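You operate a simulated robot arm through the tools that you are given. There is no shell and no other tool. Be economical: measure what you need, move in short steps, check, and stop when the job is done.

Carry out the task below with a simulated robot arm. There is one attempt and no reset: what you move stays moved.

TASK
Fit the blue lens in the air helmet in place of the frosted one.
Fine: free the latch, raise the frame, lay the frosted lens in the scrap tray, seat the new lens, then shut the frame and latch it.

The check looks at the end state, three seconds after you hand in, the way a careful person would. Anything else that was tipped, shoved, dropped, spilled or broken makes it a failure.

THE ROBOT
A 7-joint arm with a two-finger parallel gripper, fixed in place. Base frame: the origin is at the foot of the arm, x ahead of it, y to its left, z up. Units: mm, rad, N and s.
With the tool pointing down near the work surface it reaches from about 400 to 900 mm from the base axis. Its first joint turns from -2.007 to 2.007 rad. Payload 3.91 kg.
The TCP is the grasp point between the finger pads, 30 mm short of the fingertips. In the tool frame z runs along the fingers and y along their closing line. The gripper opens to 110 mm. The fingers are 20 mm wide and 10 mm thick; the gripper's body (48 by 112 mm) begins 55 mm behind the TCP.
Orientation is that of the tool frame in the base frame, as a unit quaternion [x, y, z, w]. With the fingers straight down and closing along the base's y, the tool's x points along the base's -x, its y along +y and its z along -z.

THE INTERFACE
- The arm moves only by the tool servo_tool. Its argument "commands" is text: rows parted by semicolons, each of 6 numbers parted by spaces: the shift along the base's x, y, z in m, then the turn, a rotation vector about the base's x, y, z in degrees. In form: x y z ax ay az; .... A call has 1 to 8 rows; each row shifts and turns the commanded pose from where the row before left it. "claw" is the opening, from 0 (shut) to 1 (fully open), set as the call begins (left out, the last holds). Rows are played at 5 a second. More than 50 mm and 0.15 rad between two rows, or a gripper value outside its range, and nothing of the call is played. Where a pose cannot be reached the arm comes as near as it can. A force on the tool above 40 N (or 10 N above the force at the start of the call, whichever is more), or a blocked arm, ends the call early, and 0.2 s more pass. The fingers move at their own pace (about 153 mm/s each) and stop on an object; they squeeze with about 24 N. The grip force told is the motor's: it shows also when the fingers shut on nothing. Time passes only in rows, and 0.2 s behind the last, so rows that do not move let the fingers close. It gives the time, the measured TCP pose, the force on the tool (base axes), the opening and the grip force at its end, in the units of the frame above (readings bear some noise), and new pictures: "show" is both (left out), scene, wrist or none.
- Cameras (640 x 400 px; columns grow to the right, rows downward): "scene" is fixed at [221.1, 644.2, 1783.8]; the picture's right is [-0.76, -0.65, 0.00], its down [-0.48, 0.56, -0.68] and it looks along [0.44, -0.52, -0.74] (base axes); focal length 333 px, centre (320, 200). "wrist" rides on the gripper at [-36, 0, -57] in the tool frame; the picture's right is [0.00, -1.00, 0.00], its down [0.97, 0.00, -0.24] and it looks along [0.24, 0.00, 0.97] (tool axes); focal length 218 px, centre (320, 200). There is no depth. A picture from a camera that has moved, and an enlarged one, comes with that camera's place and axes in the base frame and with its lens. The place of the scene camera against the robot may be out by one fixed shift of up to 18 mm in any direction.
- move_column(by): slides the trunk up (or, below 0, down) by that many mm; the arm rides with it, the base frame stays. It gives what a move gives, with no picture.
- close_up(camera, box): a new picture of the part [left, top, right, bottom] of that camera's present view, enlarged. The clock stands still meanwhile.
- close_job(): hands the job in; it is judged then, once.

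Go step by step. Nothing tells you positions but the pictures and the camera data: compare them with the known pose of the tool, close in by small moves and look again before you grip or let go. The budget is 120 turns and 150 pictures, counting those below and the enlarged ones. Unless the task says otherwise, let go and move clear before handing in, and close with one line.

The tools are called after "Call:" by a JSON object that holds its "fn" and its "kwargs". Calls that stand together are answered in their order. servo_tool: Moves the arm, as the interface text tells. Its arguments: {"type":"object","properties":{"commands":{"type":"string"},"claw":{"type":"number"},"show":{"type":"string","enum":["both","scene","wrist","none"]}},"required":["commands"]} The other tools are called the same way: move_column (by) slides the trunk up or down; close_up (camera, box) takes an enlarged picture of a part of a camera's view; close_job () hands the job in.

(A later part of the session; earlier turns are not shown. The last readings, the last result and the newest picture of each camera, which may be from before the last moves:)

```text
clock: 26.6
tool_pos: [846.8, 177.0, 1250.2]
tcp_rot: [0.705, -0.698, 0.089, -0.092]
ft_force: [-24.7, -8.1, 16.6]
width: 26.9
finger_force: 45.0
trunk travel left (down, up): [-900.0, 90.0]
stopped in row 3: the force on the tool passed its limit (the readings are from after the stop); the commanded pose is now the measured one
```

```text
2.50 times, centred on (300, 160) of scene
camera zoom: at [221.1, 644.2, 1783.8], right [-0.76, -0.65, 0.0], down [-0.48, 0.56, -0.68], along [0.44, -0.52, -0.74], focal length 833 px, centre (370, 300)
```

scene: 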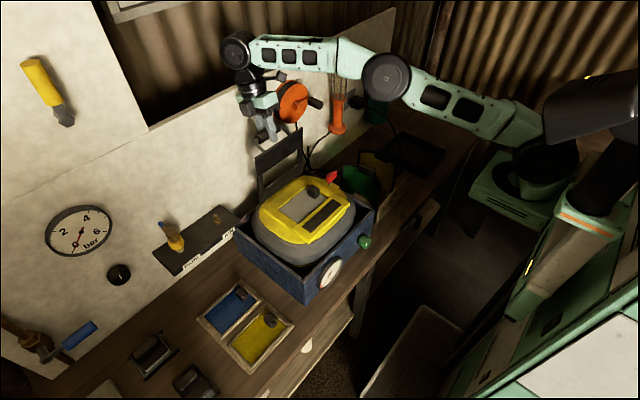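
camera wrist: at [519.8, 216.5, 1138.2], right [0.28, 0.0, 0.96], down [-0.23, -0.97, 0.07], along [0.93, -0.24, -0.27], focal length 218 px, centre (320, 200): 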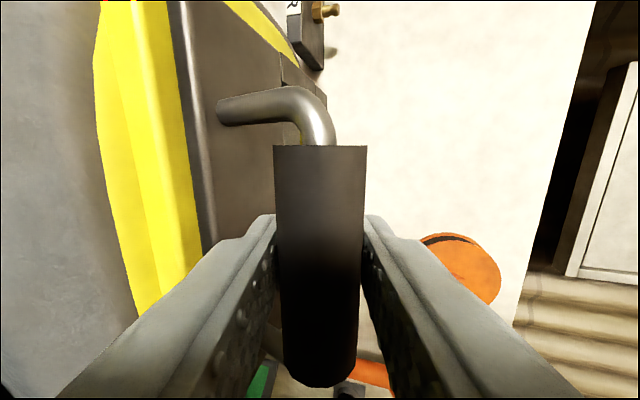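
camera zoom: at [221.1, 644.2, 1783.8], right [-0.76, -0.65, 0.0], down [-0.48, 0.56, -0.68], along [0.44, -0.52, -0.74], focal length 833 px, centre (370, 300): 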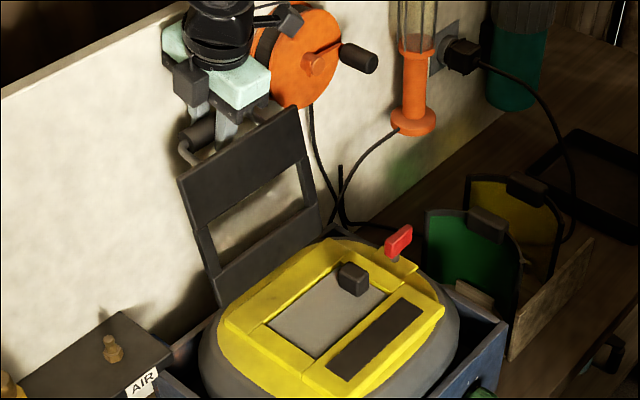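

The frame has hit its stop at about 97°, past vertical. I release and withdraw along the fingers.

Call:
{"fn": "servo_tool", "kwargs": {"commands": "0 0 0 0 0 0;0 0 0 0 0 0;-0.0065 0 0.024 0 0 0;-0.009 0 0.034 0 0 0;-0.009 0 0.034 0 0 0", "claw": 0.4}}

Call:
{"fn": "close_up", "kwargs": {"camera": "scene", "box": [220, 80, 380, 240]}}

```text
clock: 27.8
tool_pos: [824.9, 179.5, 1340.8]
tcp_rot: [0.706, -0.697, 0.09, -0.093]
ft_force: [0.3, -0.1, -0.5]
width: 44.1
finger_force: 0.0
trunk travel left (down, up): [-900.0, 90.0]
camera wrist: at [810.7, 215.3, 1394.2], right [0.97, 0.01, 0.26], down [-0.05, -0.97, 0.23], along [0.25, -0.24, -0.94], focal length 218 px, centre (320, 200)
```

scene: 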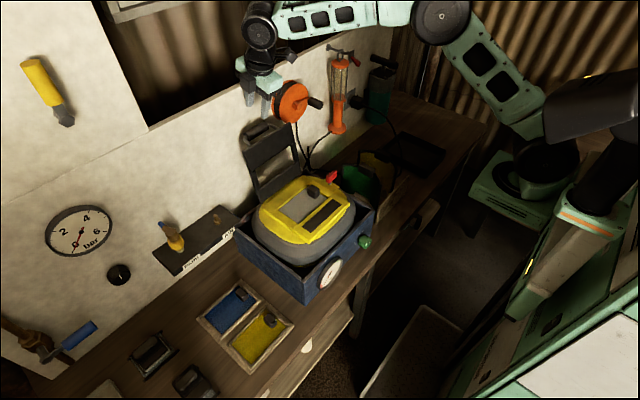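
wrist: 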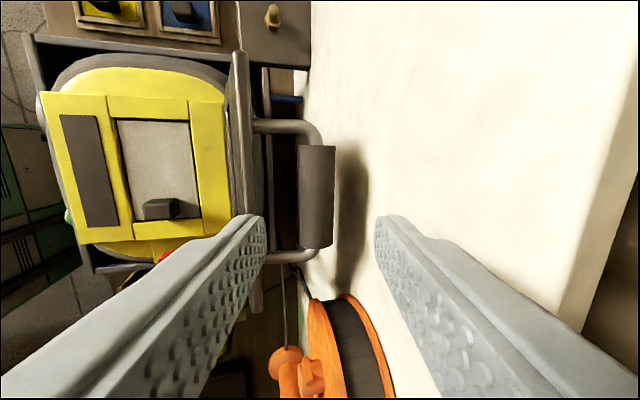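

```text
2.50 times, centred on (300, 160) of scene
camera zoom: at [221.1, 644.2, 1783.8], right [-0.76, -0.65, 0.0], down [-0.48, 0.56, -0.68], along [0.44, -0.52, -0.74], focal length 833 px, centre (370, 300)
```

zoom: 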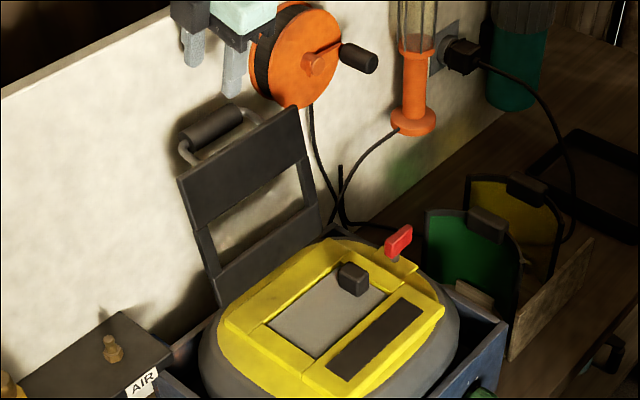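

The frame stays up by itself. Now I move above the frosted lens, back to vertical, for a look from above.

Call:
{"fn": "servo_tool", "kwargs": {"commands": "-0.034 -0.011 0 0 3.75 0;-0.034 -0.011 0 0 3.75 0;-0.034 -0.011 0 0 3.75 0;-0.034 -0.011 0 0 3.5 0;0 0 -0.045 0 0 0;0 0 -0.045 0 0 0;0 0 0 0 0 0", "claw": 0.5, "show": "wrist"}}

Call:
{"fn": "close_up", "kwargs": {"camera": "wrist", "box": [180, 50, 480, 240]}}

```text
clock: 29.4
tool_pos: [689.2, 138.7, 1249.1]
tcp_rot: [0.71, -0.704, -0.002, -0.003]
ft_force: [0.4, 0.0, -0.3]
width: 54.9
finger_force: 0.0
trunk travel left (down, up): [-900.0, 90.0]
camera wrist: at [690.0, 174.9, 1305.9], right [1.0, 0.01, 0.0], down [0.01, -0.97, 0.23], along [0.0, -0.23, -0.97], focal length 218 px, centre (320, 200)
```

wrist: 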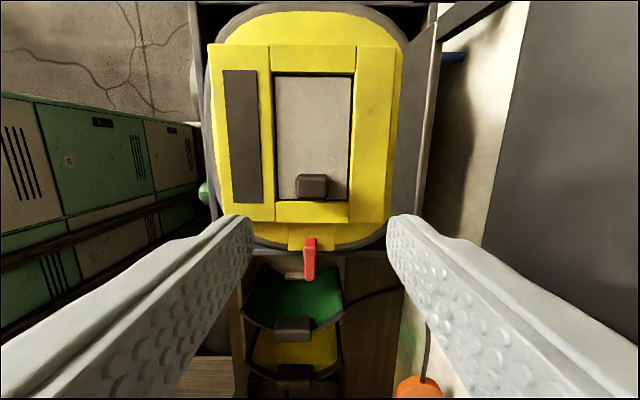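

```text
2.11 times, centred on (330, 145) of wrist
camera zoom: at [690.0, 174.9, 1305.9], right [1.0, 0.01, 0.0], down [0.01, -0.97, 0.23], along [0.0, -0.23, -0.97], focal length 460 px, centre (299, 316)
```

zoom: 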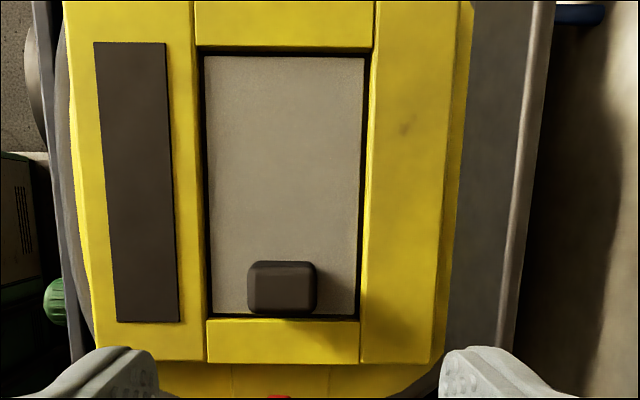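

The frosted lens spans about x 640–726, y 116–247, with its tab near (682, 131). I line up over the tab, fingers closing along x, and descend partway.

Call:
{"fn": "servo_tool", "kwargs": {"commands": "-0.007 -0.007 -0.04 0 0 0;0 0 -0.04 0 0 0;0 0 -0.03 0 0 0;0 0 0 0 0 0", "show": "wrist"}}

Call:
{"fn": "close_up", "kwargs": {"camera": "scene", "box": [260, 140, 380, 215]}}

```text
clock: 30.4
tool_pos: [682.1, 132.0, 1134.7]
tcp_rot: [0.71, -0.704, -0.001, -0.002]
ft_force: [-1.1, 0.0, -0.4]
width: 55.1
finger_force: 0.0
trunk travel left (down, up): [-900.0, 90.0]
camera wrist: at [682.5, 167.6, 1191.7], right [1.0, 0.01, 0.0], down [0.01, -0.97, 0.23], along [0.0, -0.23, -0.97], focal length 218 px, centre (320, 200)
```

wrist: 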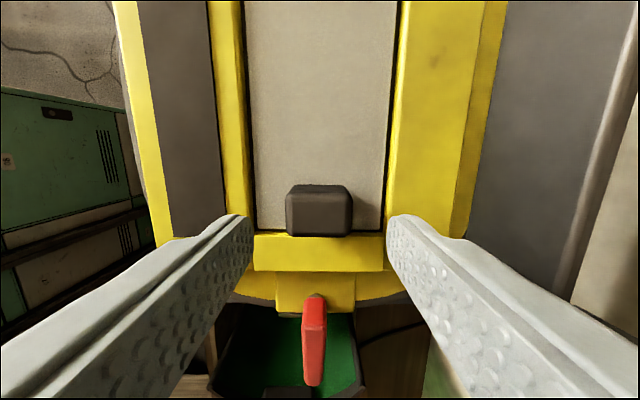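

```text
5.33 times, centred on (320, 178) of scene
camera zoom: at [221.1, 644.2, 1783.8], right [-0.76, -0.65, 0.0], down [-0.48, 0.56, -0.68], along [0.44, -0.52, -0.74], focal length 1777 px, centre (320, 320)
```

zoom: 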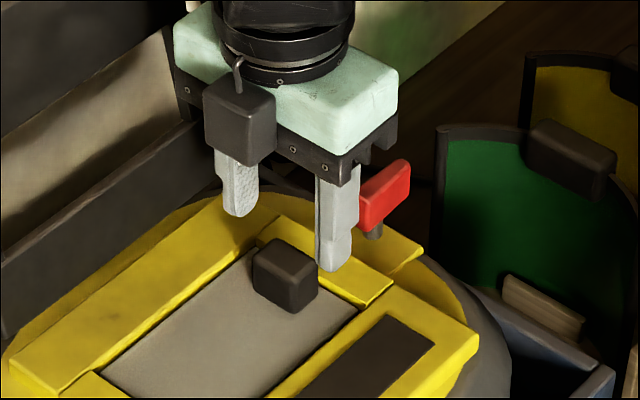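

Tab spans x 667–700, y 124–147, top around z 1086. I lower to put the fingertips beside it and close.

Call:
{"fn": "servo_tool", "kwargs": {"commands": "0 0.003 -0.02 0 0 0;0 0 -0.018 0 0 0;0 0 0 0 0 0", "show": "none"}}

Call:
{"fn": "close_up", "kwargs": {"camera": "scene", "box": [260, 140, 380, 215]}}

```text
clock: 31.2
tool_pos: [683.1, 132.1, 1099.9]
tcp_rot: [0.711, -0.704, 0.0, -0.002]
ft_force: [-0.1, -0.1, 0.4]
width: 55.1
finger_force: 0.1
trunk travel left (down, up): [-900.0, 90.0]
```

```text
5.33 times, centred on (320, 178) of scene
camera zoom: at [221.1, 644.2, 1783.8], right [-0.76, -0.65, 0.0], down [-0.48, 0.56, -0.68], along [0.44, -0.52, -0.74], focal length 1777 px, centre (320, 320)
```

zoom: 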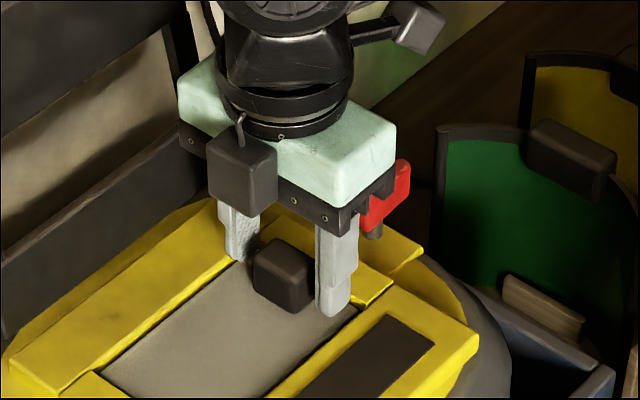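

The fingertips flank most of the tab. Closing.

Call:
{"fn": "servo_tool", "kwargs": {"commands": "0 0 0 0 0 0;0 0 0 0 0 0;0 0 0 0 0 0", "claw": 0, "show": "wrist"}}

```text
clock: 32.0
tool_pos: [683.4, 130.6, 1099.6]
tcp_rot: [0.711, -0.703, -0.001, -0.003]
ft_force: [-0.6, 0.6, 0.1]
width: 32.6
finger_force: 24.3
trunk travel left (down, up): [-900.0, 90.0]
camera wrist: at [682.6, 167.4, 1156.6], right [1.0, 0.01, 0.0], down [0.01, -0.97, 0.23], along [0.0, -0.23, -0.97], focal length 218 px, centre (320, 200)
```

wrist: 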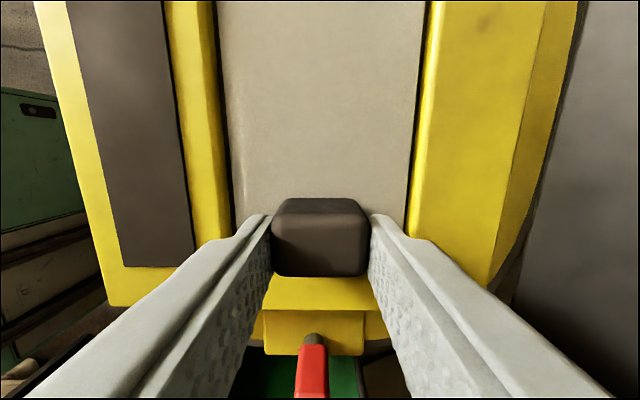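

Gripped (32.6 mm). Lifting straight up slowly.

Call:
{"fn": "servo_tool", "kwargs": {"commands": "0 0 0.01 0 0 0;0 0 0.015 0 0 0;0 0 0.025 0 0 0;0 0 0.03 0 0 0;0 0 0 0 0 0"}}

Call:
{"fn": "close_up", "kwargs": {"camera": "scene", "box": [240, 120, 400, 220]}}

```text
clock: 33.2
tool_pos: [681.1, 132.1, 1179.2]
tcp_rot: [0.711, -0.704, -0.001, -0.003]
ft_force: [0.5, 0.4, 0.3]
width: 32.9
finger_force: 24.1
trunk travel left (down, up): [-900.0, 90.0]
camera wrist: at [681.0, 168.2, 1236.2], right [1.0, 0.01, 0.0], down [0.01, -0.97, 0.23], along [0.0, -0.23, -0.97], focal length 218 px, centre (320, 200)
```

scene: 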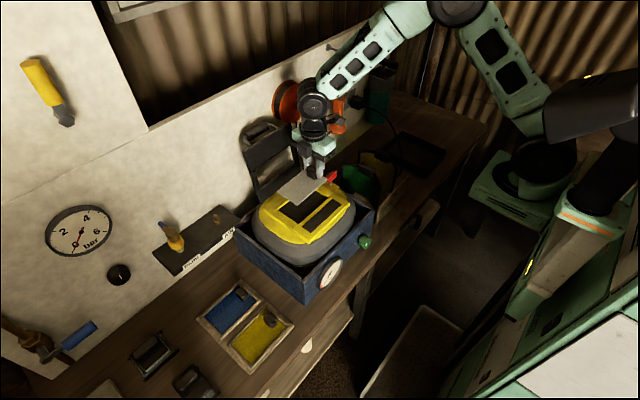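
wrist: 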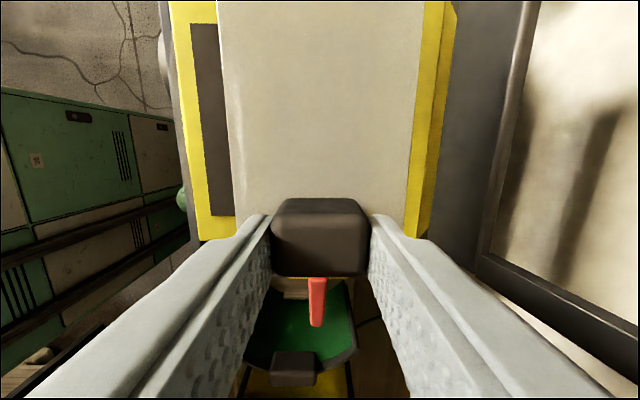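

```text
4.00 times, centred on (320, 170) of scene
camera zoom: at [221.1, 644.2, 1783.8], right [-0.76, -0.65, 0.0], down [-0.48, 0.56, -0.68], along [0.44, -0.52, -0.74], focal length 1332 px, centre (320, 320)
```

zoom: 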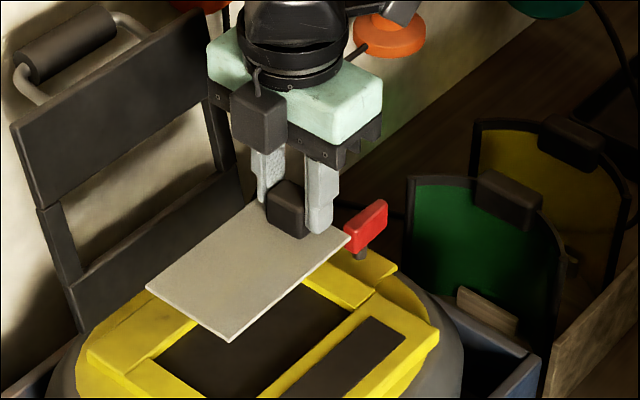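

The frosted lens is out and level. The dark tray lies about x 516–738, y -395…-570; I carry the lens high toward it and look, as a cable seems to hang there.

Call:
{"fn": "servo_tool", "kwargs": {"commands": "-0.005 -0.02 0.045 0 0 0;-0.01 -0.04 0.025 0 0 0;-0.01 -0.045 0.02 0 0 0;-0.01 -0.045 0.0 0 0 0;-0.01 -0.045 0 0 0 0;-0.01 -0.045 0 0 0 0;0 -0.045 0 0 0 0;0 -0.045 0 0 0 0"}}

Call:
{"fn": "close_up", "kwargs": {"camera": "scene", "box": [320, 60, 480, 200]}}

```text
refused: row 3 steps farther than a row can; nothing moved
```

```text
2.86 times, centred on (400, 130) of scene
camera zoom: at [221.1, 644.2, 1783.8], right [-0.76, -0.65, 0.0], down [-0.48, 0.56, -0.68], along [0.44, -0.52, -0.74], focal length 952 px, centre (91, 400)
```

zoom: 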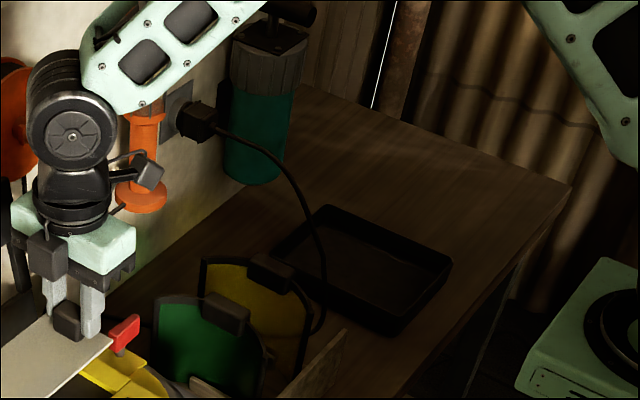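

I split that move into smaller steps.

Call:
{"fn": "servo_tool", "kwargs": {"commands": "-0.005 -0.02 0.04 0 0 0;-0.01 -0.04 0.02 0 0 0;-0.01 -0.045 0.01 0 0 0;-0.01 -0.045 0.0 0 0 0;-0.01 -0.045 0 0 0 0;-0.01 -0.045 0 0 0 0;0 -0.045 0 0 0 0;0 -0.045 0 0 0 0"}}

Call:
{"fn": "close_up", "kwargs": {"camera": "scene", "box": [320, 60, 480, 200]}}

```text
clock: 35.0
tool_pos: [629.4, -198.9, 1253.8]
tcp_rot: [0.712, -0.702, -0.001, -0.002]
ft_force: [1.1, 0.4, -0.4]
width: 32.9
finger_force: 23.9
trunk travel left (down, up): [-900.0, 90.0]
camera wrist: at [628.2, -163.4, 1310.4], right [1.0, 0.01, 0.0], down [0.01, -0.97, 0.23], along [0.0, -0.23, -0.97], focal length 218 px, centre (320, 200)
```

scene: 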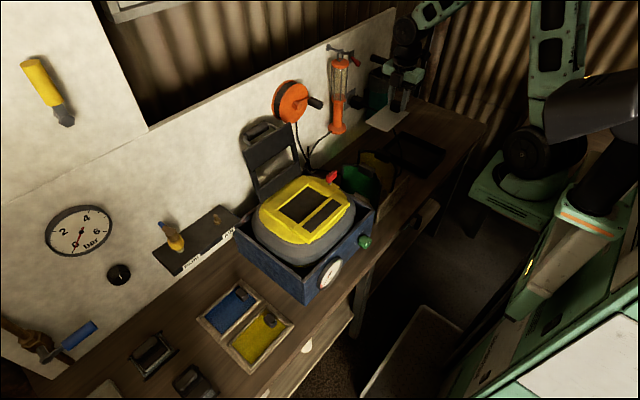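
wrist: 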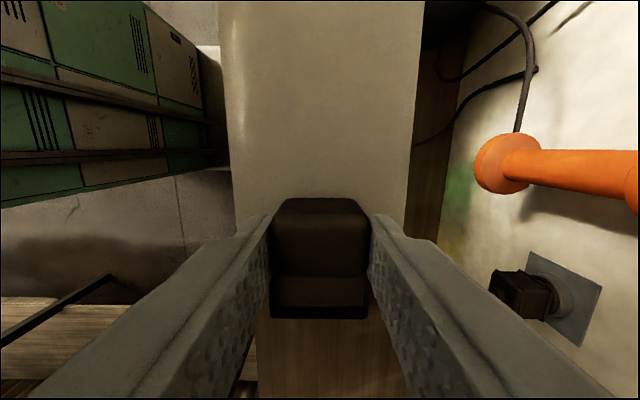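

```text
2.86 times, centred on (400, 130) of scene
camera zoom: at [221.1, 644.2, 1783.8], right [-0.76, -0.65, 0.0], down [-0.48, 0.56, -0.68], along [0.44, -0.52, -0.74], focal length 952 px, centre (91, 400)
```

zoom: 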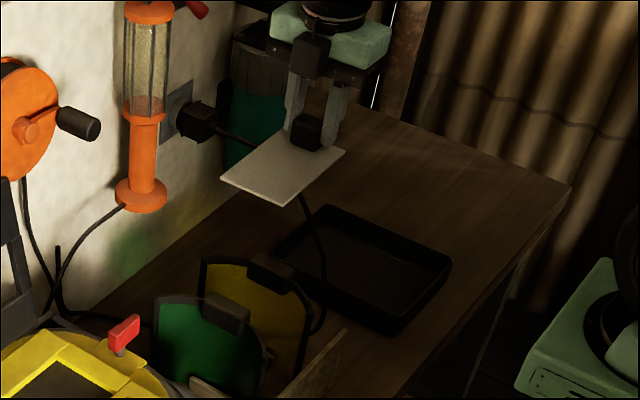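

The dark tray and a hanging plug cable are ahead. I stay high and move over the tray for a clearer look.

Call:
{"fn": "servo_tool", "kwargs": {"commands": "0 -0.045 0.015 0 0 0;0 -0.045 0.015 0 0 0;0 -0.045 0.01 0 0 0;0 -0.04 0 0 0 0;0 0 0 0 0 0", "show": "wrist"}}

Call:
{"fn": "close_up", "kwargs": {"camera": "scene", "box": [340, 80, 470, 190]}}

```text
clock: 36.2
tool_pos: [627.4, -373.6, 1292.3]
tcp_rot: [0.71, -0.704, -0.002, -0.003]
ft_force: [-1.0, -0.4, 0.0]
width: 32.9
finger_force: 23.9
trunk travel left (down, up): [-900.0, 90.0]
camera wrist: at [627.4, -336.3, 1348.3], right [1.0, 0.01, 0.0], down [0.01, -0.97, 0.23], along [0.0, -0.23, -0.97], focal length 218 px, centre (320, 200)
```

wrist: 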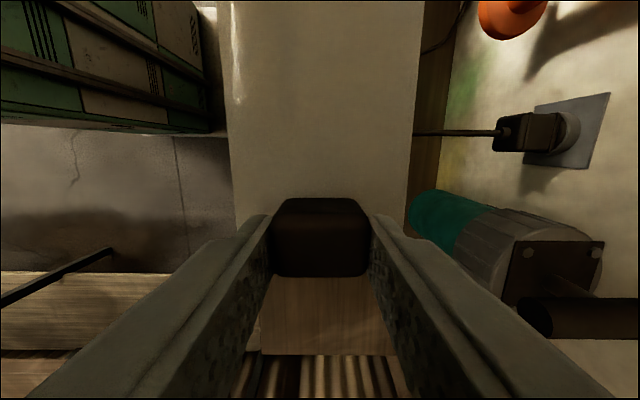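

```text
3.64 times, centred on (405, 135) of scene
camera zoom: at [221.1, 644.2, 1783.8], right [-0.76, -0.65, 0.0], down [-0.48, 0.56, -0.68], along [0.44, -0.52, -0.74], focal length 1211 px, centre (11, 436)
```

zoom: 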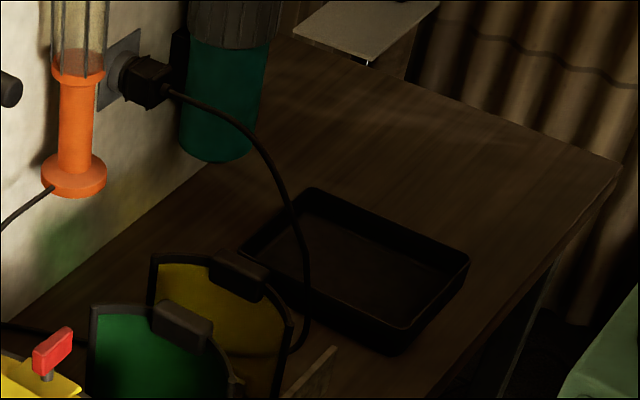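

The tray centre is about (630, -470), the cable hangs clear at y ≈ -315. I turn the lens 90° so its long side runs along x and centre it over the tray.

Call:
{"fn": "servo_tool", "kwargs": {"commands": "-0.006 -0.013 0 0 0 -8.4;-0.006 -0.013 0 0 0 -8.4;-0.006 -0.013 0 0 0 -8.4;-0.006 -0.013 0 0 0 -8.4;-0.006 -0.013 0 0 0 -8.4;-0.006 -0.013 0 0 0 -8.4;-0.006 -0.013 0 0 0 -8.4;-0.006 -0.013 0 0 0 -8.4", "show": "none"}}

Call:
{"fn": "servo_tool", "kwargs": {"commands": "0 0 0 0 0 -7.5;0 0 0 0 0 -7.5;0 0 0 0 0 -7;0 0 -0.04 0 0 0;0 0 -0.04 0 0 0;0 0 -0.04 0 0 0;0 0 0 0 0 0"}}

Call:
{"fn": "close_up", "kwargs": {"camera": "scene", "box": [340, 80, 470, 190]}}

```text
clock: 38.0
tool_pos: [580.6, -476.8, 1290.7]
tcp_rot: [-0.201, 0.98, 0.0, 0.002]
ft_force: [0.1, -0.2, -0.8]
width: 32.8
finger_force: 23.5
trunk travel left (down, up): [-900.0, 90.0]
```

```text
clock: 39.6
tool_pos: [580.7, -480.2, 1169.3]
tcp_rot: [-0.012, 1.0, 0.0, 0.002]
ft_force: [-0.5, 0.2, -0.8]
width: 32.9
finger_force: 24.0
trunk travel left (down, up): [-900.0, 90.0]
camera wrist: at [616.6, -477.1, 1226.6], right [0.02, -1.0, 0.0], down [-0.97, -0.02, 0.23], along [-0.23, -0.01, -0.97], focal length 218 px, centre (320, 200)
```

scene: 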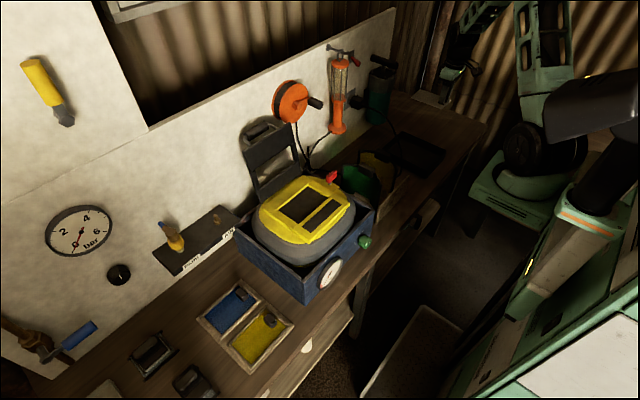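
wrist: 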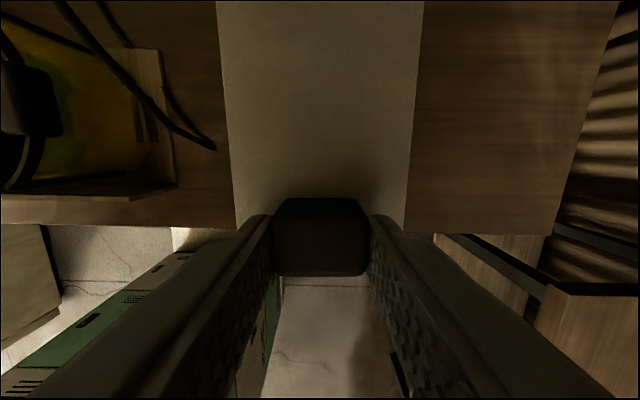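

```text
3.64 times, centred on (405, 135) of scene
camera zoom: at [221.1, 644.2, 1783.8], right [-0.76, -0.65, 0.0], down [-0.48, 0.56, -0.68], along [0.44, -0.52, -0.74], focal length 1211 px, centre (11, 436)
```

zoom: 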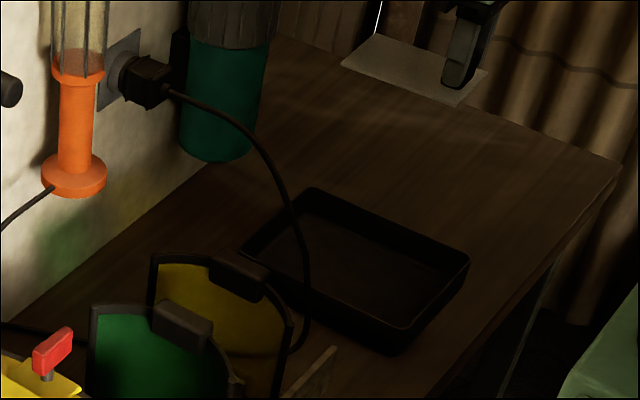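

The lens is level over the tray area. I shift slightly to y≈-468 and descend.

Call:
{"fn": "servo_tool", "kwargs": {"commands": "0 0.012 -0.045 0 0 0;0 0 -0.045 0 0 0;0 0 -0.045 0 0 0;0 0 -0.045 0 0 0;0 0 0 0 0 0", "show": "none"}}

Call:
{"fn": "close_up", "kwargs": {"camera": "scene", "box": [340, 80, 470, 190]}}

Call:
{"fn": "close_up", "kwargs": {"camera": "wrist", "box": [0, 0, 640, 400]}}

```text
clock: 40.8
tool_pos: [577.3, -465.4, 989.3]
tcp_rot: [-0.012, 1.0, 0.0, 0.003]
ft_force: [0.5, -0.3, 0.0]
width: 33.5
finger_force: 24.1
trunk travel left (down, up): [-900.0, 90.0]
```

```text
3.64 times, centred on (405, 135) of scene
camera zoom: at [221.1, 644.2, 1783.8], right [-0.76, -0.65, 0.0], down [-0.48, 0.56, -0.68], along [0.44, -0.52, -0.74], focal length 1211 px, centre (11, 436)
```

zoom: 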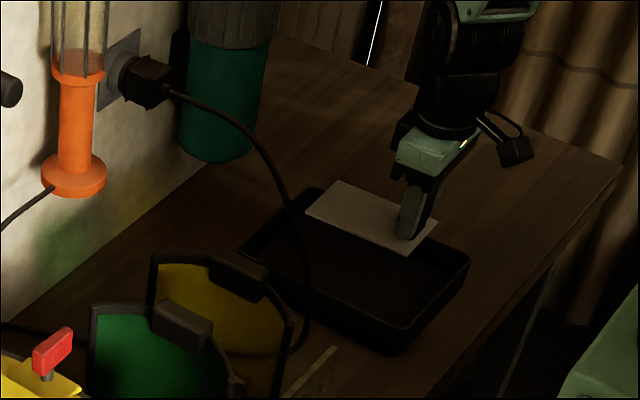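

```text
1.00 times, centred on (320, 200) of wrist
camera zoom: at [614.3, -464.4, 1045.9], right [0.02, -1.0, 0.0], down [-0.97, -0.02, 0.23], along [-0.23, -0.01, -0.97], focal length 218 px, centre (320, 200)
```

zoom: 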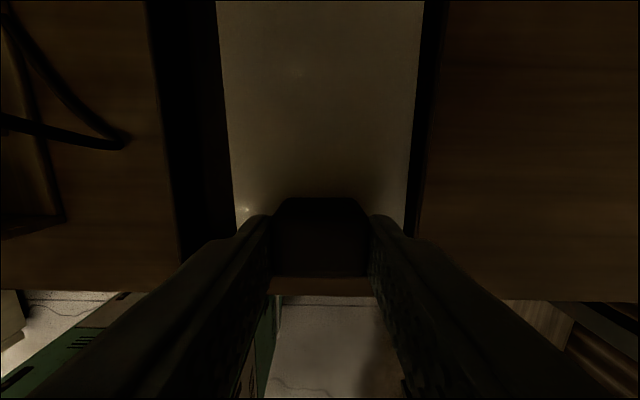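

The tray edges show in the wrist view; its centre is at y≈-453. I adjust and lower further.

Call:
{"fn": "servo_tool", "kwargs": {"commands": "0.006 0.012 -0.02 0 0 0;0 0 -0.02 0 0 0;0 0 -0.012 0 0 0;0 0 0 0 0 0", "show": "none"}}

Call:
{"fn": "close_up", "kwargs": {"camera": "scene", "box": [370, 110, 460, 180]}}

Call:
{"fn": "close_up", "kwargs": {"camera": "wrist", "box": [80, 0, 560, 300]}}

```text
clock: 41.8
tool_pos: [586.5, -454.6, 937.9]
tcp_rot: [-0.012, 1.0, -0.002, 0.003]
ft_force: [-0.6, -0.4, -0.9]
width: 33.2
finger_force: 23.4
trunk travel left (down, up): [-900.0, 90.0]
```

```text
5.71 times, centred on (415, 145) of scene
camera zoom: at [221.1, 644.2, 1783.8], right [-0.76, -0.65, 0.0], down [-0.48, 0.56, -0.68], along [0.44, -0.52, -0.74], focal length 1904 px, centre (-223, 514)
```

zoom: 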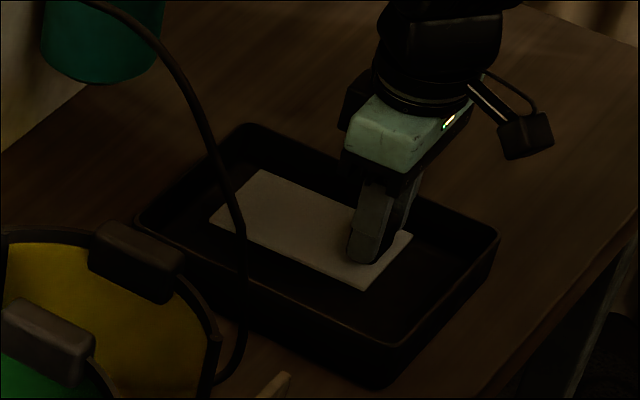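

```text
1.33 times, centred on (320, 150) of wrist
camera zoom: at [622.6, -453.3, 994.9], right [0.02, -1.0, 0.0], down [-0.97, -0.02, 0.23], along [-0.23, -0.01, -0.97], focal length 291 px, centre (320, 267)
```

zoom: 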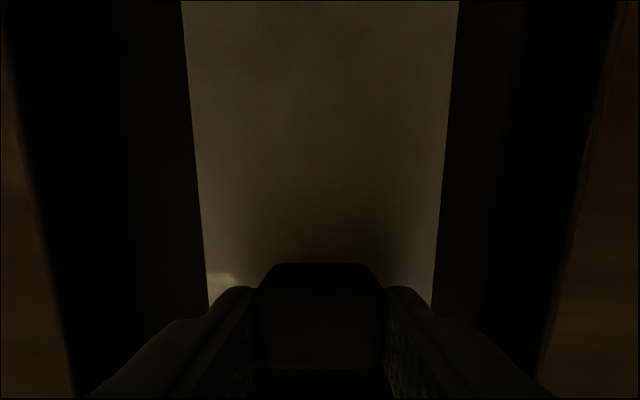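

Well inside the tray. I lower gently until contact.

Call:
{"fn": "servo_tool", "kwargs": {"commands": "0 0 -0.005 0 0 0;0 0 -0.005 0 0 0;0 0 -0.003 0 0 0;0 0 0 0 0 0", "show": "none"}}

Call:
{"fn": "close_up", "kwargs": {"camera": "scene", "box": [370, 110, 460, 180]}}

```text
clock: 42.8
tool_pos: [585.5, -453.5, 925.6]
tcp_rot: [-0.012, 1.0, -0.002, 0.003]
ft_force: [0.0, -0.2, -0.4]
width: 33.0
finger_force: 24.1
trunk travel left (down, up): [-900.0, 90.0]
```

```text
5.71 times, centred on (415, 145) of scene
camera zoom: at [221.1, 644.2, 1783.8], right [-0.76, -0.65, 0.0], down [-0.48, 0.56, -0.68], along [0.44, -0.52, -0.74], focal length 1904 px, centre (-223, 514)
```

zoom: 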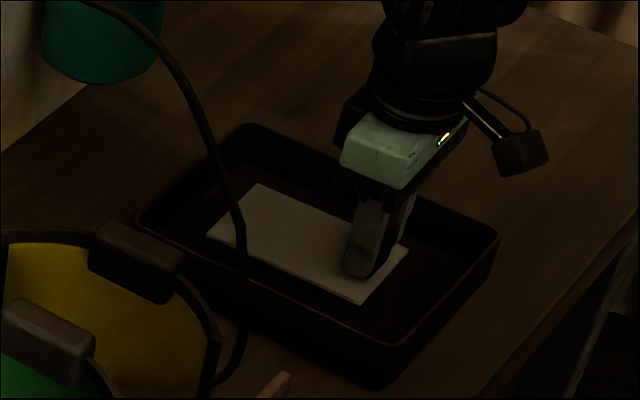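

Call:
{"fn": "servo_tool", "kwargs": {"commands": "0 0 -0.004 0 0 0;0 0 -0.003 0 0 0;0 0 -0.002 0 0 0;0 0 0 0 0 0", "show": "none"}}

```text
clock: 43.8
tool_pos: [586.1, -453.2, 916.3]
tcp_rot: [-0.013, 1.0, 0.0, 0.003]
ft_force: [0.2, -1.0, -0.3]
width: 33.0
finger_force: 24.1
trunk travel left (down, up): [-900.0, 90.0]
```

No contact yet; a few more millimetres down, gently.

Call:
{"fn": "servo_tool", "kwargs": {"commands": "0 0 -0.003 0 0 0;0 0 -0.002 0 0 0;0 0 0 0 0 0", "show": "none"}}

```text
clock: 44.6
tool_pos: [585.8, -453.6, 910.0]
tcp_rot: [-0.012, 1.0, 0.0, 0.003]
ft_force: [-0.3, -0.3, -0.4]
width: 33.0
finger_force: 24.0
trunk travel left (down, up): [-900.0, 90.0]
```

Call:
{"fn": "servo_tool", "kwargs": {"commands": "0 0 -0.002 0 0 0;0 0 -0.002 0 0 0;0 0 0 0 0 0", "show": "none"}}

Call:
{"fn": "close_up", "kwargs": {"camera": "scene", "box": [370, 110, 460, 180]}}

```text
clock: 45.4
tool_pos: [587.2, -454.1, 908.3]
tcp_rot: [-0.012, 1.0, 0.0, 0.003]
ft_force: [0.7, 0.1, -1.3]
width: 33.0
finger_force: 23.9
trunk travel left (down, up): [-900.0, 90.0]
```

```text
5.71 times, centred on (415, 145) of scene
camera zoom: at [221.1, 644.2, 1783.8], right [-0.76, -0.65, 0.0], down [-0.48, 0.56, -0.68], along [0.44, -0.52, -0.74], focal length 1904 px, centre (-223, 514)
```

zoom: 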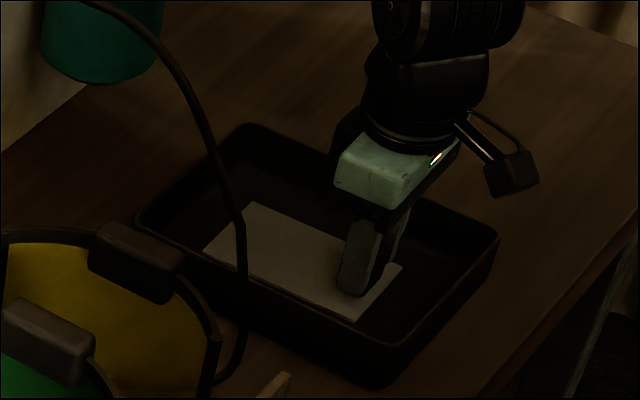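

Call:
{"fn": "servo_tool", "kwargs": {"commands": "0 0 -0.002 0 0 0;0 0 -0.002 0 0 0;0 0 0 0 0 0", "show": "none"}}

Call:
{"fn": "servo_tool", "kwargs": {"commands": "0 0 -0.002 0 0 0;0 0 0 0 0 0", "show": "none"}}

```text
clock: 46.2
tool_pos: [587.4, -455.3, 906.8]
tcp_rot: [-0.013, 1.0, -0.003, 0.005]
ft_force: [-3.4, 3.8, 39.1]
width: 33.2
finger_force: 23.6
trunk travel left (down, up): [-900.0, 90.0]
```

```text
clock: 46.8
tool_pos: [586.9, -453.6, 904.1]
tcp_rot: [-0.012, 1.0, -0.002, 0.006]
ft_force: [5.4, 0.6, 38.1]
width: 33.4
finger_force: 24.2
trunk travel left (down, up): [-900.0, 90.0]
```

Contact with the tray floor. I ease up 3 mm, release and rise.

Call:
{"fn": "servo_tool", "kwargs": {"commands": "0 0 0.003 0 0 0;0 0 0 0 0 0", "show": "none"}}

Call:
{"fn": "servo_tool", "kwargs": {"commands": "0 0 0 0 0 0;0 0 0 0 0 0;0 0 0.03 0 0 0;0 0 0.045 0 0 0;0 0 0.045 0 0 0;0 0 0.045 0 0 0", "claw": 0.5, "show": "wrist"}}

Call:
{"fn": "close_up", "kwargs": {"camera": "scene", "box": [370, 110, 460, 180]}}

```text
clock: 47.4
tool_pos: [585.1, -455.1, 904.0]
tcp_rot: [-0.013, 1.0, 0.0, 0.003]
ft_force: [5.8, -0.4, 16.4]
width: 33.3
finger_force: 23.9
trunk travel left (down, up): [-900.0, 90.0]
```

```text
clock: 48.8
tool_pos: [584.3, -453.8, 1071.2]
tcp_rot: [-0.012, 1.0, 0.0, 0.002]
ft_force: [0.6, -0.6, -1.3]
width: 54.9
finger_force: 0.0
trunk travel left (down, up): [-900.0, 90.0]
camera wrist: at [620.8, -452.0, 1128.1], right [0.02, -1.0, 0.0], down [-0.97, -0.02, 0.24], along [-0.24, -0.01, -0.97], focal length 218 px, centre (320, 200)
```

wrist: 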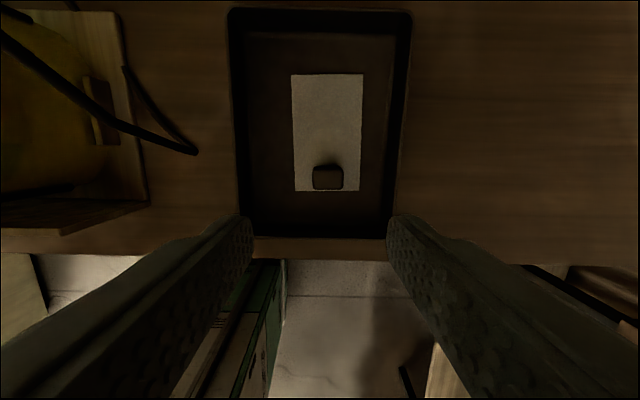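

```text
5.71 times, centred on (415, 145) of scene
camera zoom: at [221.1, 644.2, 1783.8], right [-0.76, -0.65, 0.0], down [-0.48, 0.56, -0.68], along [0.44, -0.52, -0.74], focal length 1904 px, centre (-223, 514)
```

zoom: 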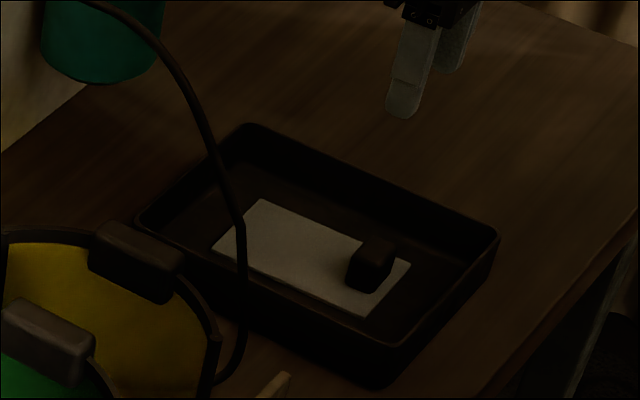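

The frosted lens lies flat in the tray. Now I travel high back to the blue lens near (690, 447), turning the tool back on the way.

Call:
{"fn": "servo_tool", "kwargs": {"commands": "0 0.01 0.045 0 0 0;0 0.02 0.045 0 0 0;0 0.03 0.035 0 0 8;0 0.045 0.02 0 0 8;0 0.048 0.01 0 0 8;0 0.048 0.01 0 0 8;0 0.048 0 0 0 8;0 0.048 0 0 0 8", "show": "none"}}

Call:
{"fn": "servo_tool", "kwargs": {"commands": "0 0.048 0 0 0 8;0 0.048 0 0 0 8;0 0.048 0 0 0 8;0 0.048 0 0 0 8;0 0.048 0 0 0 8;0 0.048 0 0 0 0.5;0 0.048 0 0 0 0;0 0.048 0 0 0 0", "show": "none"}}

Call:
{"fn": "servo_tool", "kwargs": {"commands": "0.015 0.045 0 0 0 0;0.015 0.045 0 0 0 0;0.015 0.045 0 0 0 0;0.02 0.04 0 0 0 0;0.02 0.03 -0.03 0 0 0;0.02 0.01 -0.04 0 0 0;0 0 -0.045 0 0 0;0 0 0 0 0 0"}}

```text
clock: 50.6
tool_pos: [585.2, -155.3, 1237.4]
tcp_rot: [-0.418, 0.908, 0.0, 0.002]
ft_force: [0.1, -0.6, -0.5]
width: 54.8
finger_force: 0.0
trunk travel left (down, up): [-900.0, 90.0]
```

```text
clock: 52.4
tool_pos: [585.9, 229.1, 1235.9]
tcp_rot: [-0.706, 0.708, 0.001, 0.002]
ft_force: [0.3, -0.7, -0.9]
width: 55.0
finger_force: 0.0
trunk travel left (down, up): [-900.0, 90.0]
```

```text
clock: 54.2
tool_pos: [685.4, 428.3, 1119.1]
tcp_rot: [-0.706, 0.708, 0.001, 0.003]
ft_force: [0.4, 0.1, -0.1]
width: 55.2
finger_force: 0.0
out of reach, approached as far as the arm can: row 6
trunk travel left (down, up): [-900.0, 90.0]
camera wrist: at [685.7, 464.5, 1176.1], right [1.0, 0.0, 0.0], down [0.0, -0.97, 0.23], along [0.0, -0.23, -0.97], focal length 218 px, centre (320, 200)
```

scene: 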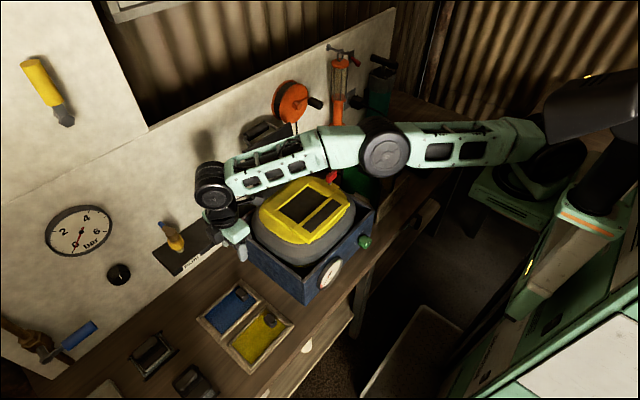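
wrist: 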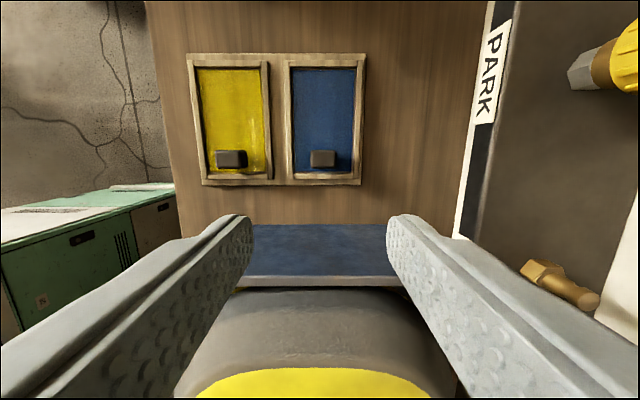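

The blue lens tab is at about (688, 450). I descend above it in steps, watching reach.

Call:
{"fn": "servo_tool", "kwargs": {"commands": "0 0.006 -0.03 0 0 0;0 0.006 -0.03 0 0 0;0.002 0.006 -0.03 0 0 0;0 0 -0.02 0 0 0;0 0 0 0 0 0"}}

```text
clock: 55.4
tool_pos: [673.4, 434.5, 1009.3]
tcp_rot: [-0.706, 0.708, 0.001, 0.003]
ft_force: [-0.2, -0.1, -0.4]
width: 54.9
finger_force: 0.1
out of reach, approached as far as the arm can: row 2, 3
trunk travel left (down, up): [-900.0, 90.0]
camera wrist: at [674.3, 470.7, 1065.9], right [1.0, 0.0, 0.0], down [0.0, -0.97, 0.23], along [0.0, -0.23, -0.97], focal length 218 px, centre (320, 200)
```

scene: 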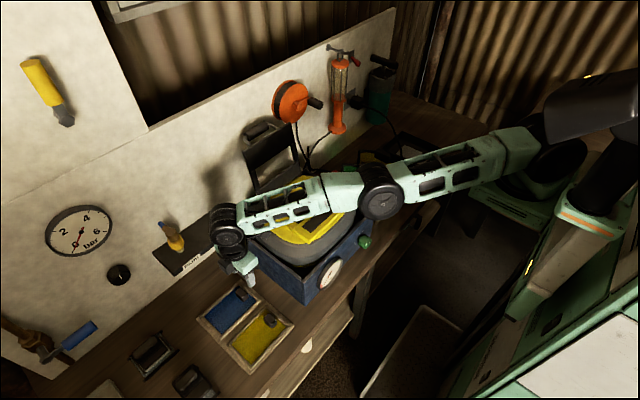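
wrist: 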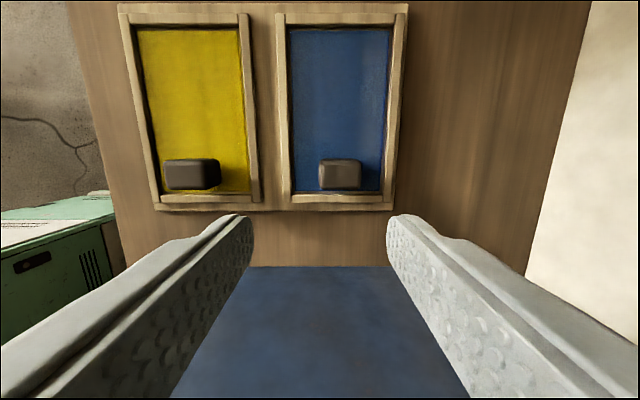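

I'm at the edge of reach with the shoulder this high, so I raise the tool and lower the trunk.

Call:
{"fn": "servo_tool", "kwargs": {"commands": "0 0 0.04 0 0 0;0 0 0.04 0 0 0;0 0 0.03 0 0 0", "show": "none"}}

Call:
{"fn": "move_column", "kwargs": {"by": -120}}

Call:
{"fn": "servo_tool", "kwargs": {"commands": "0.005 0.004 0 0 0 0;0.005 0.005 0 0 0 0;0.005 0.005 0 0 0 0;0 0 0 0 0 0"}}

```text
clock: 56.2
tool_pos: [677.4, 438.6, 1120.8]
tcp_rot: [-0.706, 0.708, 0.001, 0.001]
ft_force: [0.0, -0.2, -0.7]
width: 55.1
finger_force: 0.0
out of reach, approached as far as the arm can: row 2
trunk travel left (down, up): [-900.0, 90.0]
```

```text
clock: 57.7
tool_pos: [678.1, 438.2, 999.0]
tcp_rot: [-0.707, 0.707, 0.001, 0.003]
ft_force: [0.4, 0.3, 0.4]
width: 54.8
finger_force: 0.0
trunk travel left (down, up): [-780.0, 210.0]
```

```text
clock: 58.7
tool_pos: [681.4, 439.1, 999.1]
tcp_rot: [-0.706, 0.708, 0.001, 0.002]
ft_force: [0.3, -0.8, -0.5]
width: 55.0
finger_force: 0.0
out of reach, approached as far as the arm can: row 1, 2, 3
trunk travel left (down, up): [-780.0, 210.0]
camera wrist: at [681.2, 474.8, 1055.8], right [1.0, 0.0, 0.0], down [0.0, -0.97, 0.24], along [0.0, -0.24, -0.97], focal length 218 px, centre (320, 200)
```

scene: 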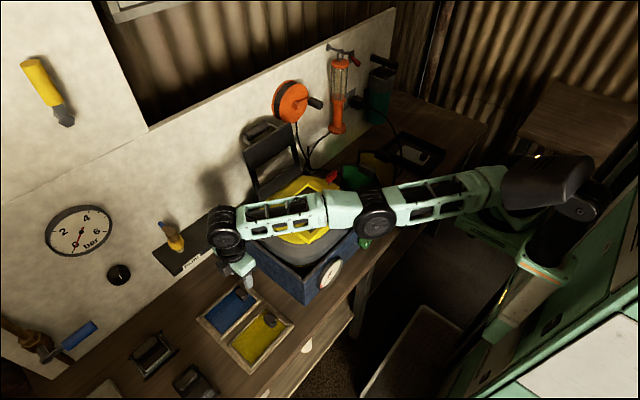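
wrist: 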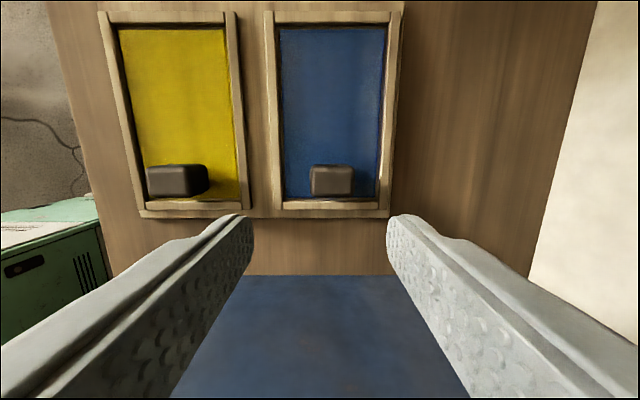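

Still slightly short: the arm is stretched down from a high shoulder. I raise the tool again and lower the trunk some more; the forearm stays well above the helmet.

Call:
{"fn": "servo_tool", "kwargs": {"commands": "0 0 0.04 0 0 0;0 0 0.04 0 0 0;0 0 0.04 0 0 0", "show": "none"}}

Call:
{"fn": "move_column", "kwargs": {"by": -120}}

Call:
{"fn": "servo_tool", "kwargs": {"commands": "0.003 0.003 0 0 0 0;0.003 0.003 0 0 0 0;0 0 0 0 0 0"}}

```text
clock: 59.5
tool_pos: [676.3, 430.6, 1117.3]
tcp_rot: [-0.707, 0.708, 0.001, 0.002]
ft_force: [1.0, 0.2, -0.7]
width: 55.0
finger_force: 0.1
out of reach, approached as far as the arm can: row 2
trunk travel left (down, up): [-780.0, 210.0]
```

```text
clock: 61.0
tool_pos: [675.7, 430.2, 996.9]
tcp_rot: [-0.706, 0.708, 0.002, 0.002]
ft_force: [0.2, 0.7, -0.1]
width: 54.9
finger_force: 0.0
trunk travel left (down, up): [-660.0, 330.0]
```

```text
clock: 61.8
tool_pos: [677.3, 430.2, 997.3]
tcp_rot: [-0.707, 0.708, 0.002, 0.002]
ft_force: [-0.1, 0.1, 0.8]
width: 54.9
finger_force: 0.2
out of reach, approached as far as the arm can: row 1, 2
trunk travel left (down, up): [-660.0, 330.0]
camera wrist: at [677.1, 466.9, 1052.8], right [1.0, 0.0, 0.0], down [0.0, -0.97, 0.24], along [0.0, -0.24, -0.97], focal length 218 px, centre (320, 200)
```

scene: 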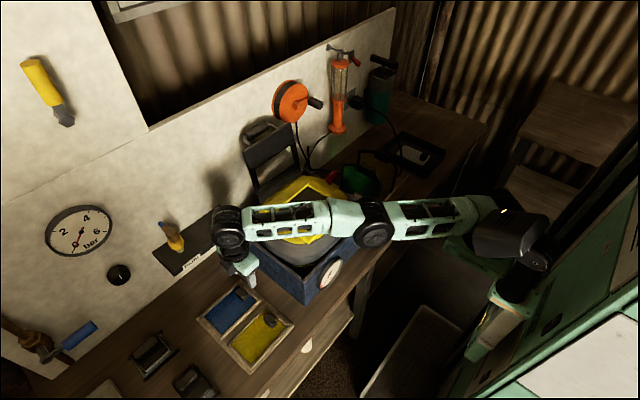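
wrist: 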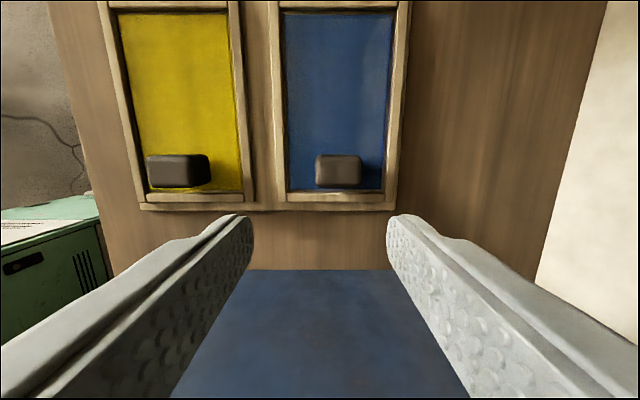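

The vertical tool tops out at about 812 mm radius here; the tab needs ~820. Tilting the tool 12° about x (the closing line) keeps the pads flush with the tab and gains the reach.

Call:
{"fn": "servo_tool", "kwargs": {"commands": "0 0 0 6 0 0;0 0 0 6 0 0;0.003 0.003 0 0 0 0;0.003 0.004 0 0 0 0;0.002 0.003 -0.01 0 0 0;0 0 0 0 0 0", "show": "wrist"}}

Call:
{"fn": "close_up", "kwargs": {"camera": "wrist", "box": [230, 60, 430, 240]}}

```text
clock: 63.2
tool_pos: [695.7, 456.3, 989.5]
tcp_rot: [-0.702, 0.704, 0.075, 0.076]
ft_force: [0.3, -0.1, -0.2]
width: 54.9
finger_force: 0.0
out of reach, approached as far as the arm can: row 1, 2, 4, 5
trunk travel left (down, up): [-660.0, 330.0]
camera wrist: at [696.7, 479.1, 1052.8], right [1.0, 0.0, 0.0], down [0.0, -1.0, 0.03], along [0.0, -0.03, -1.0], focal length 218 px, centre (320, 200)
```

wrist: 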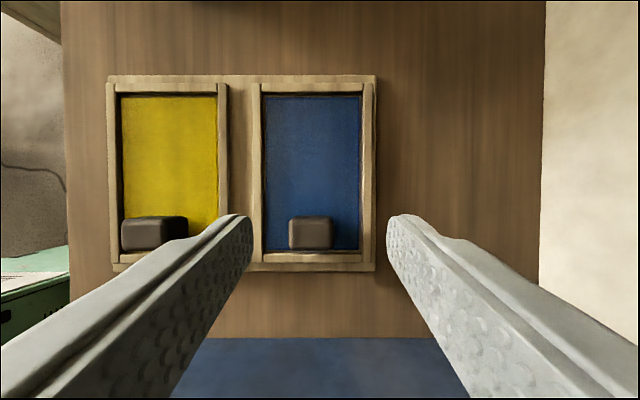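

```text
2.22 times, centred on (330, 150) of wrist
camera zoom: at [696.7, 479.1, 1052.8], right [1.0, 0.0, 0.0], down [0.0, -1.0, 0.03], along [0.0, -0.03, -1.0], focal length 485 px, centre (298, 311)
```

zoom: 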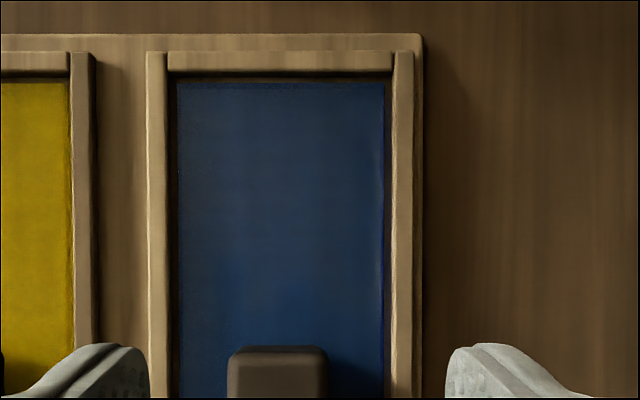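

The blue tab is centred near (690, 450), top z≈890, lens aligned with the base axes. I centre over it and go down partway with a slightly narrower opening.

Call:
{"fn": "servo_tool", "kwargs": {"commands": "-0.003 -0.006 -0.02 0 0 0;-0.003 -0.006 -0.02 0 0 0;0 0 -0.015 0 0 0;0 0 0 0 0 0", "claw": 0.44, "show": "wrist"}}

Call:
{"fn": "close_up", "kwargs": {"camera": "scene", "box": [180, 200, 300, 320]}}

```text
clock: 64.2
tool_pos: [689.4, 443.2, 936.5]
tcp_rot: [-0.702, 0.704, 0.076, 0.076]
ft_force: [0.3, 1.3, 3.4]
width: 48.3
finger_force: 0.1
trunk travel left (down, up): [-660.0, 330.0]
camera wrist: at [689.9, 466.6, 999.8], right [1.0, 0.0, 0.0], down [0.0, -1.0, 0.03], along [0.0, -0.03, -1.0], focal length 218 px, centre (320, 200)
```

wrist: 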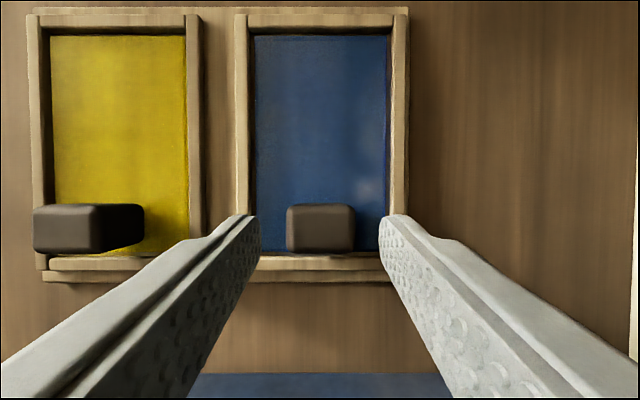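

```text
3.33 times, centred on (240, 260) of scene
camera zoom: at [221.1, 644.2, 1783.8], right [-0.76, -0.65, 0.0], down [-0.48, 0.56, -0.68], along [0.44, -0.52, -0.74], focal length 1110 px, centre (587, 0)
```

zoom: 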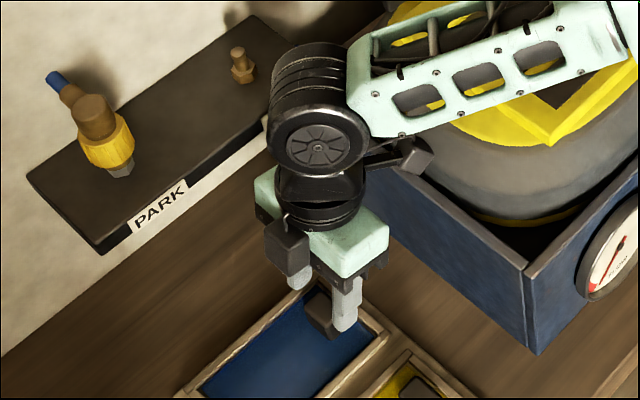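

Aligned. I lower the last 32 mm and close.

Call:
{"fn": "servo_tool", "kwargs": {"commands": "0 0.001 -0.015 0 0 0;0 0 -0.012 0 0 0;0 0 -0.005 0 0 0;0 0 0 0 0 0", "show": "wrist"}}

Call:
{"fn": "close_up", "kwargs": {"camera": "scene", "box": [200, 250, 280, 320]}}

```text
clock: 64.6
tool_pos: [689.7, 447.4, 933.7]
tcp_rot: [0.703, -0.702, -0.076, -0.084]
ft_force: [-1.2, 7.6, 5.5]
width: 48.2
finger_force: 0.1
trunk travel left (down, up): [-660.0, 330.0]
stopped in row 1: the force on the tool passed its limit (the readings are from after the stop); the commanded pose is now the measured one
camera wrist: at [688.9, 470.1, 996.4], right [1.0, 0.0, 0.01], down [0.0, -1.0, 0.02], along [0.01, -0.02, -1.0], focal length 218 px, centre (320, 200)
```

wrist: 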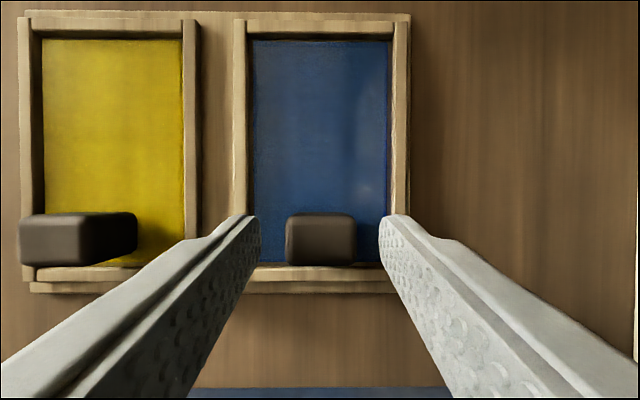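

```text
5.71 times, centred on (240, 285) of scene
camera zoom: at [221.1, 644.2, 1783.8], right [-0.76, -0.65, 0.0], down [-0.48, 0.56, -0.68], along [0.44, -0.52, -0.74], focal length 1904 px, centre (777, -286)
```

zoom: 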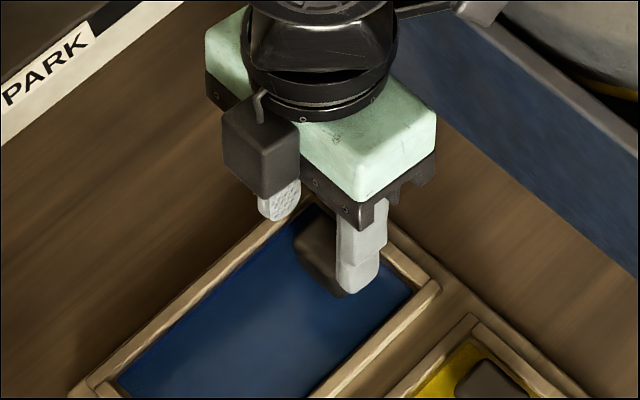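

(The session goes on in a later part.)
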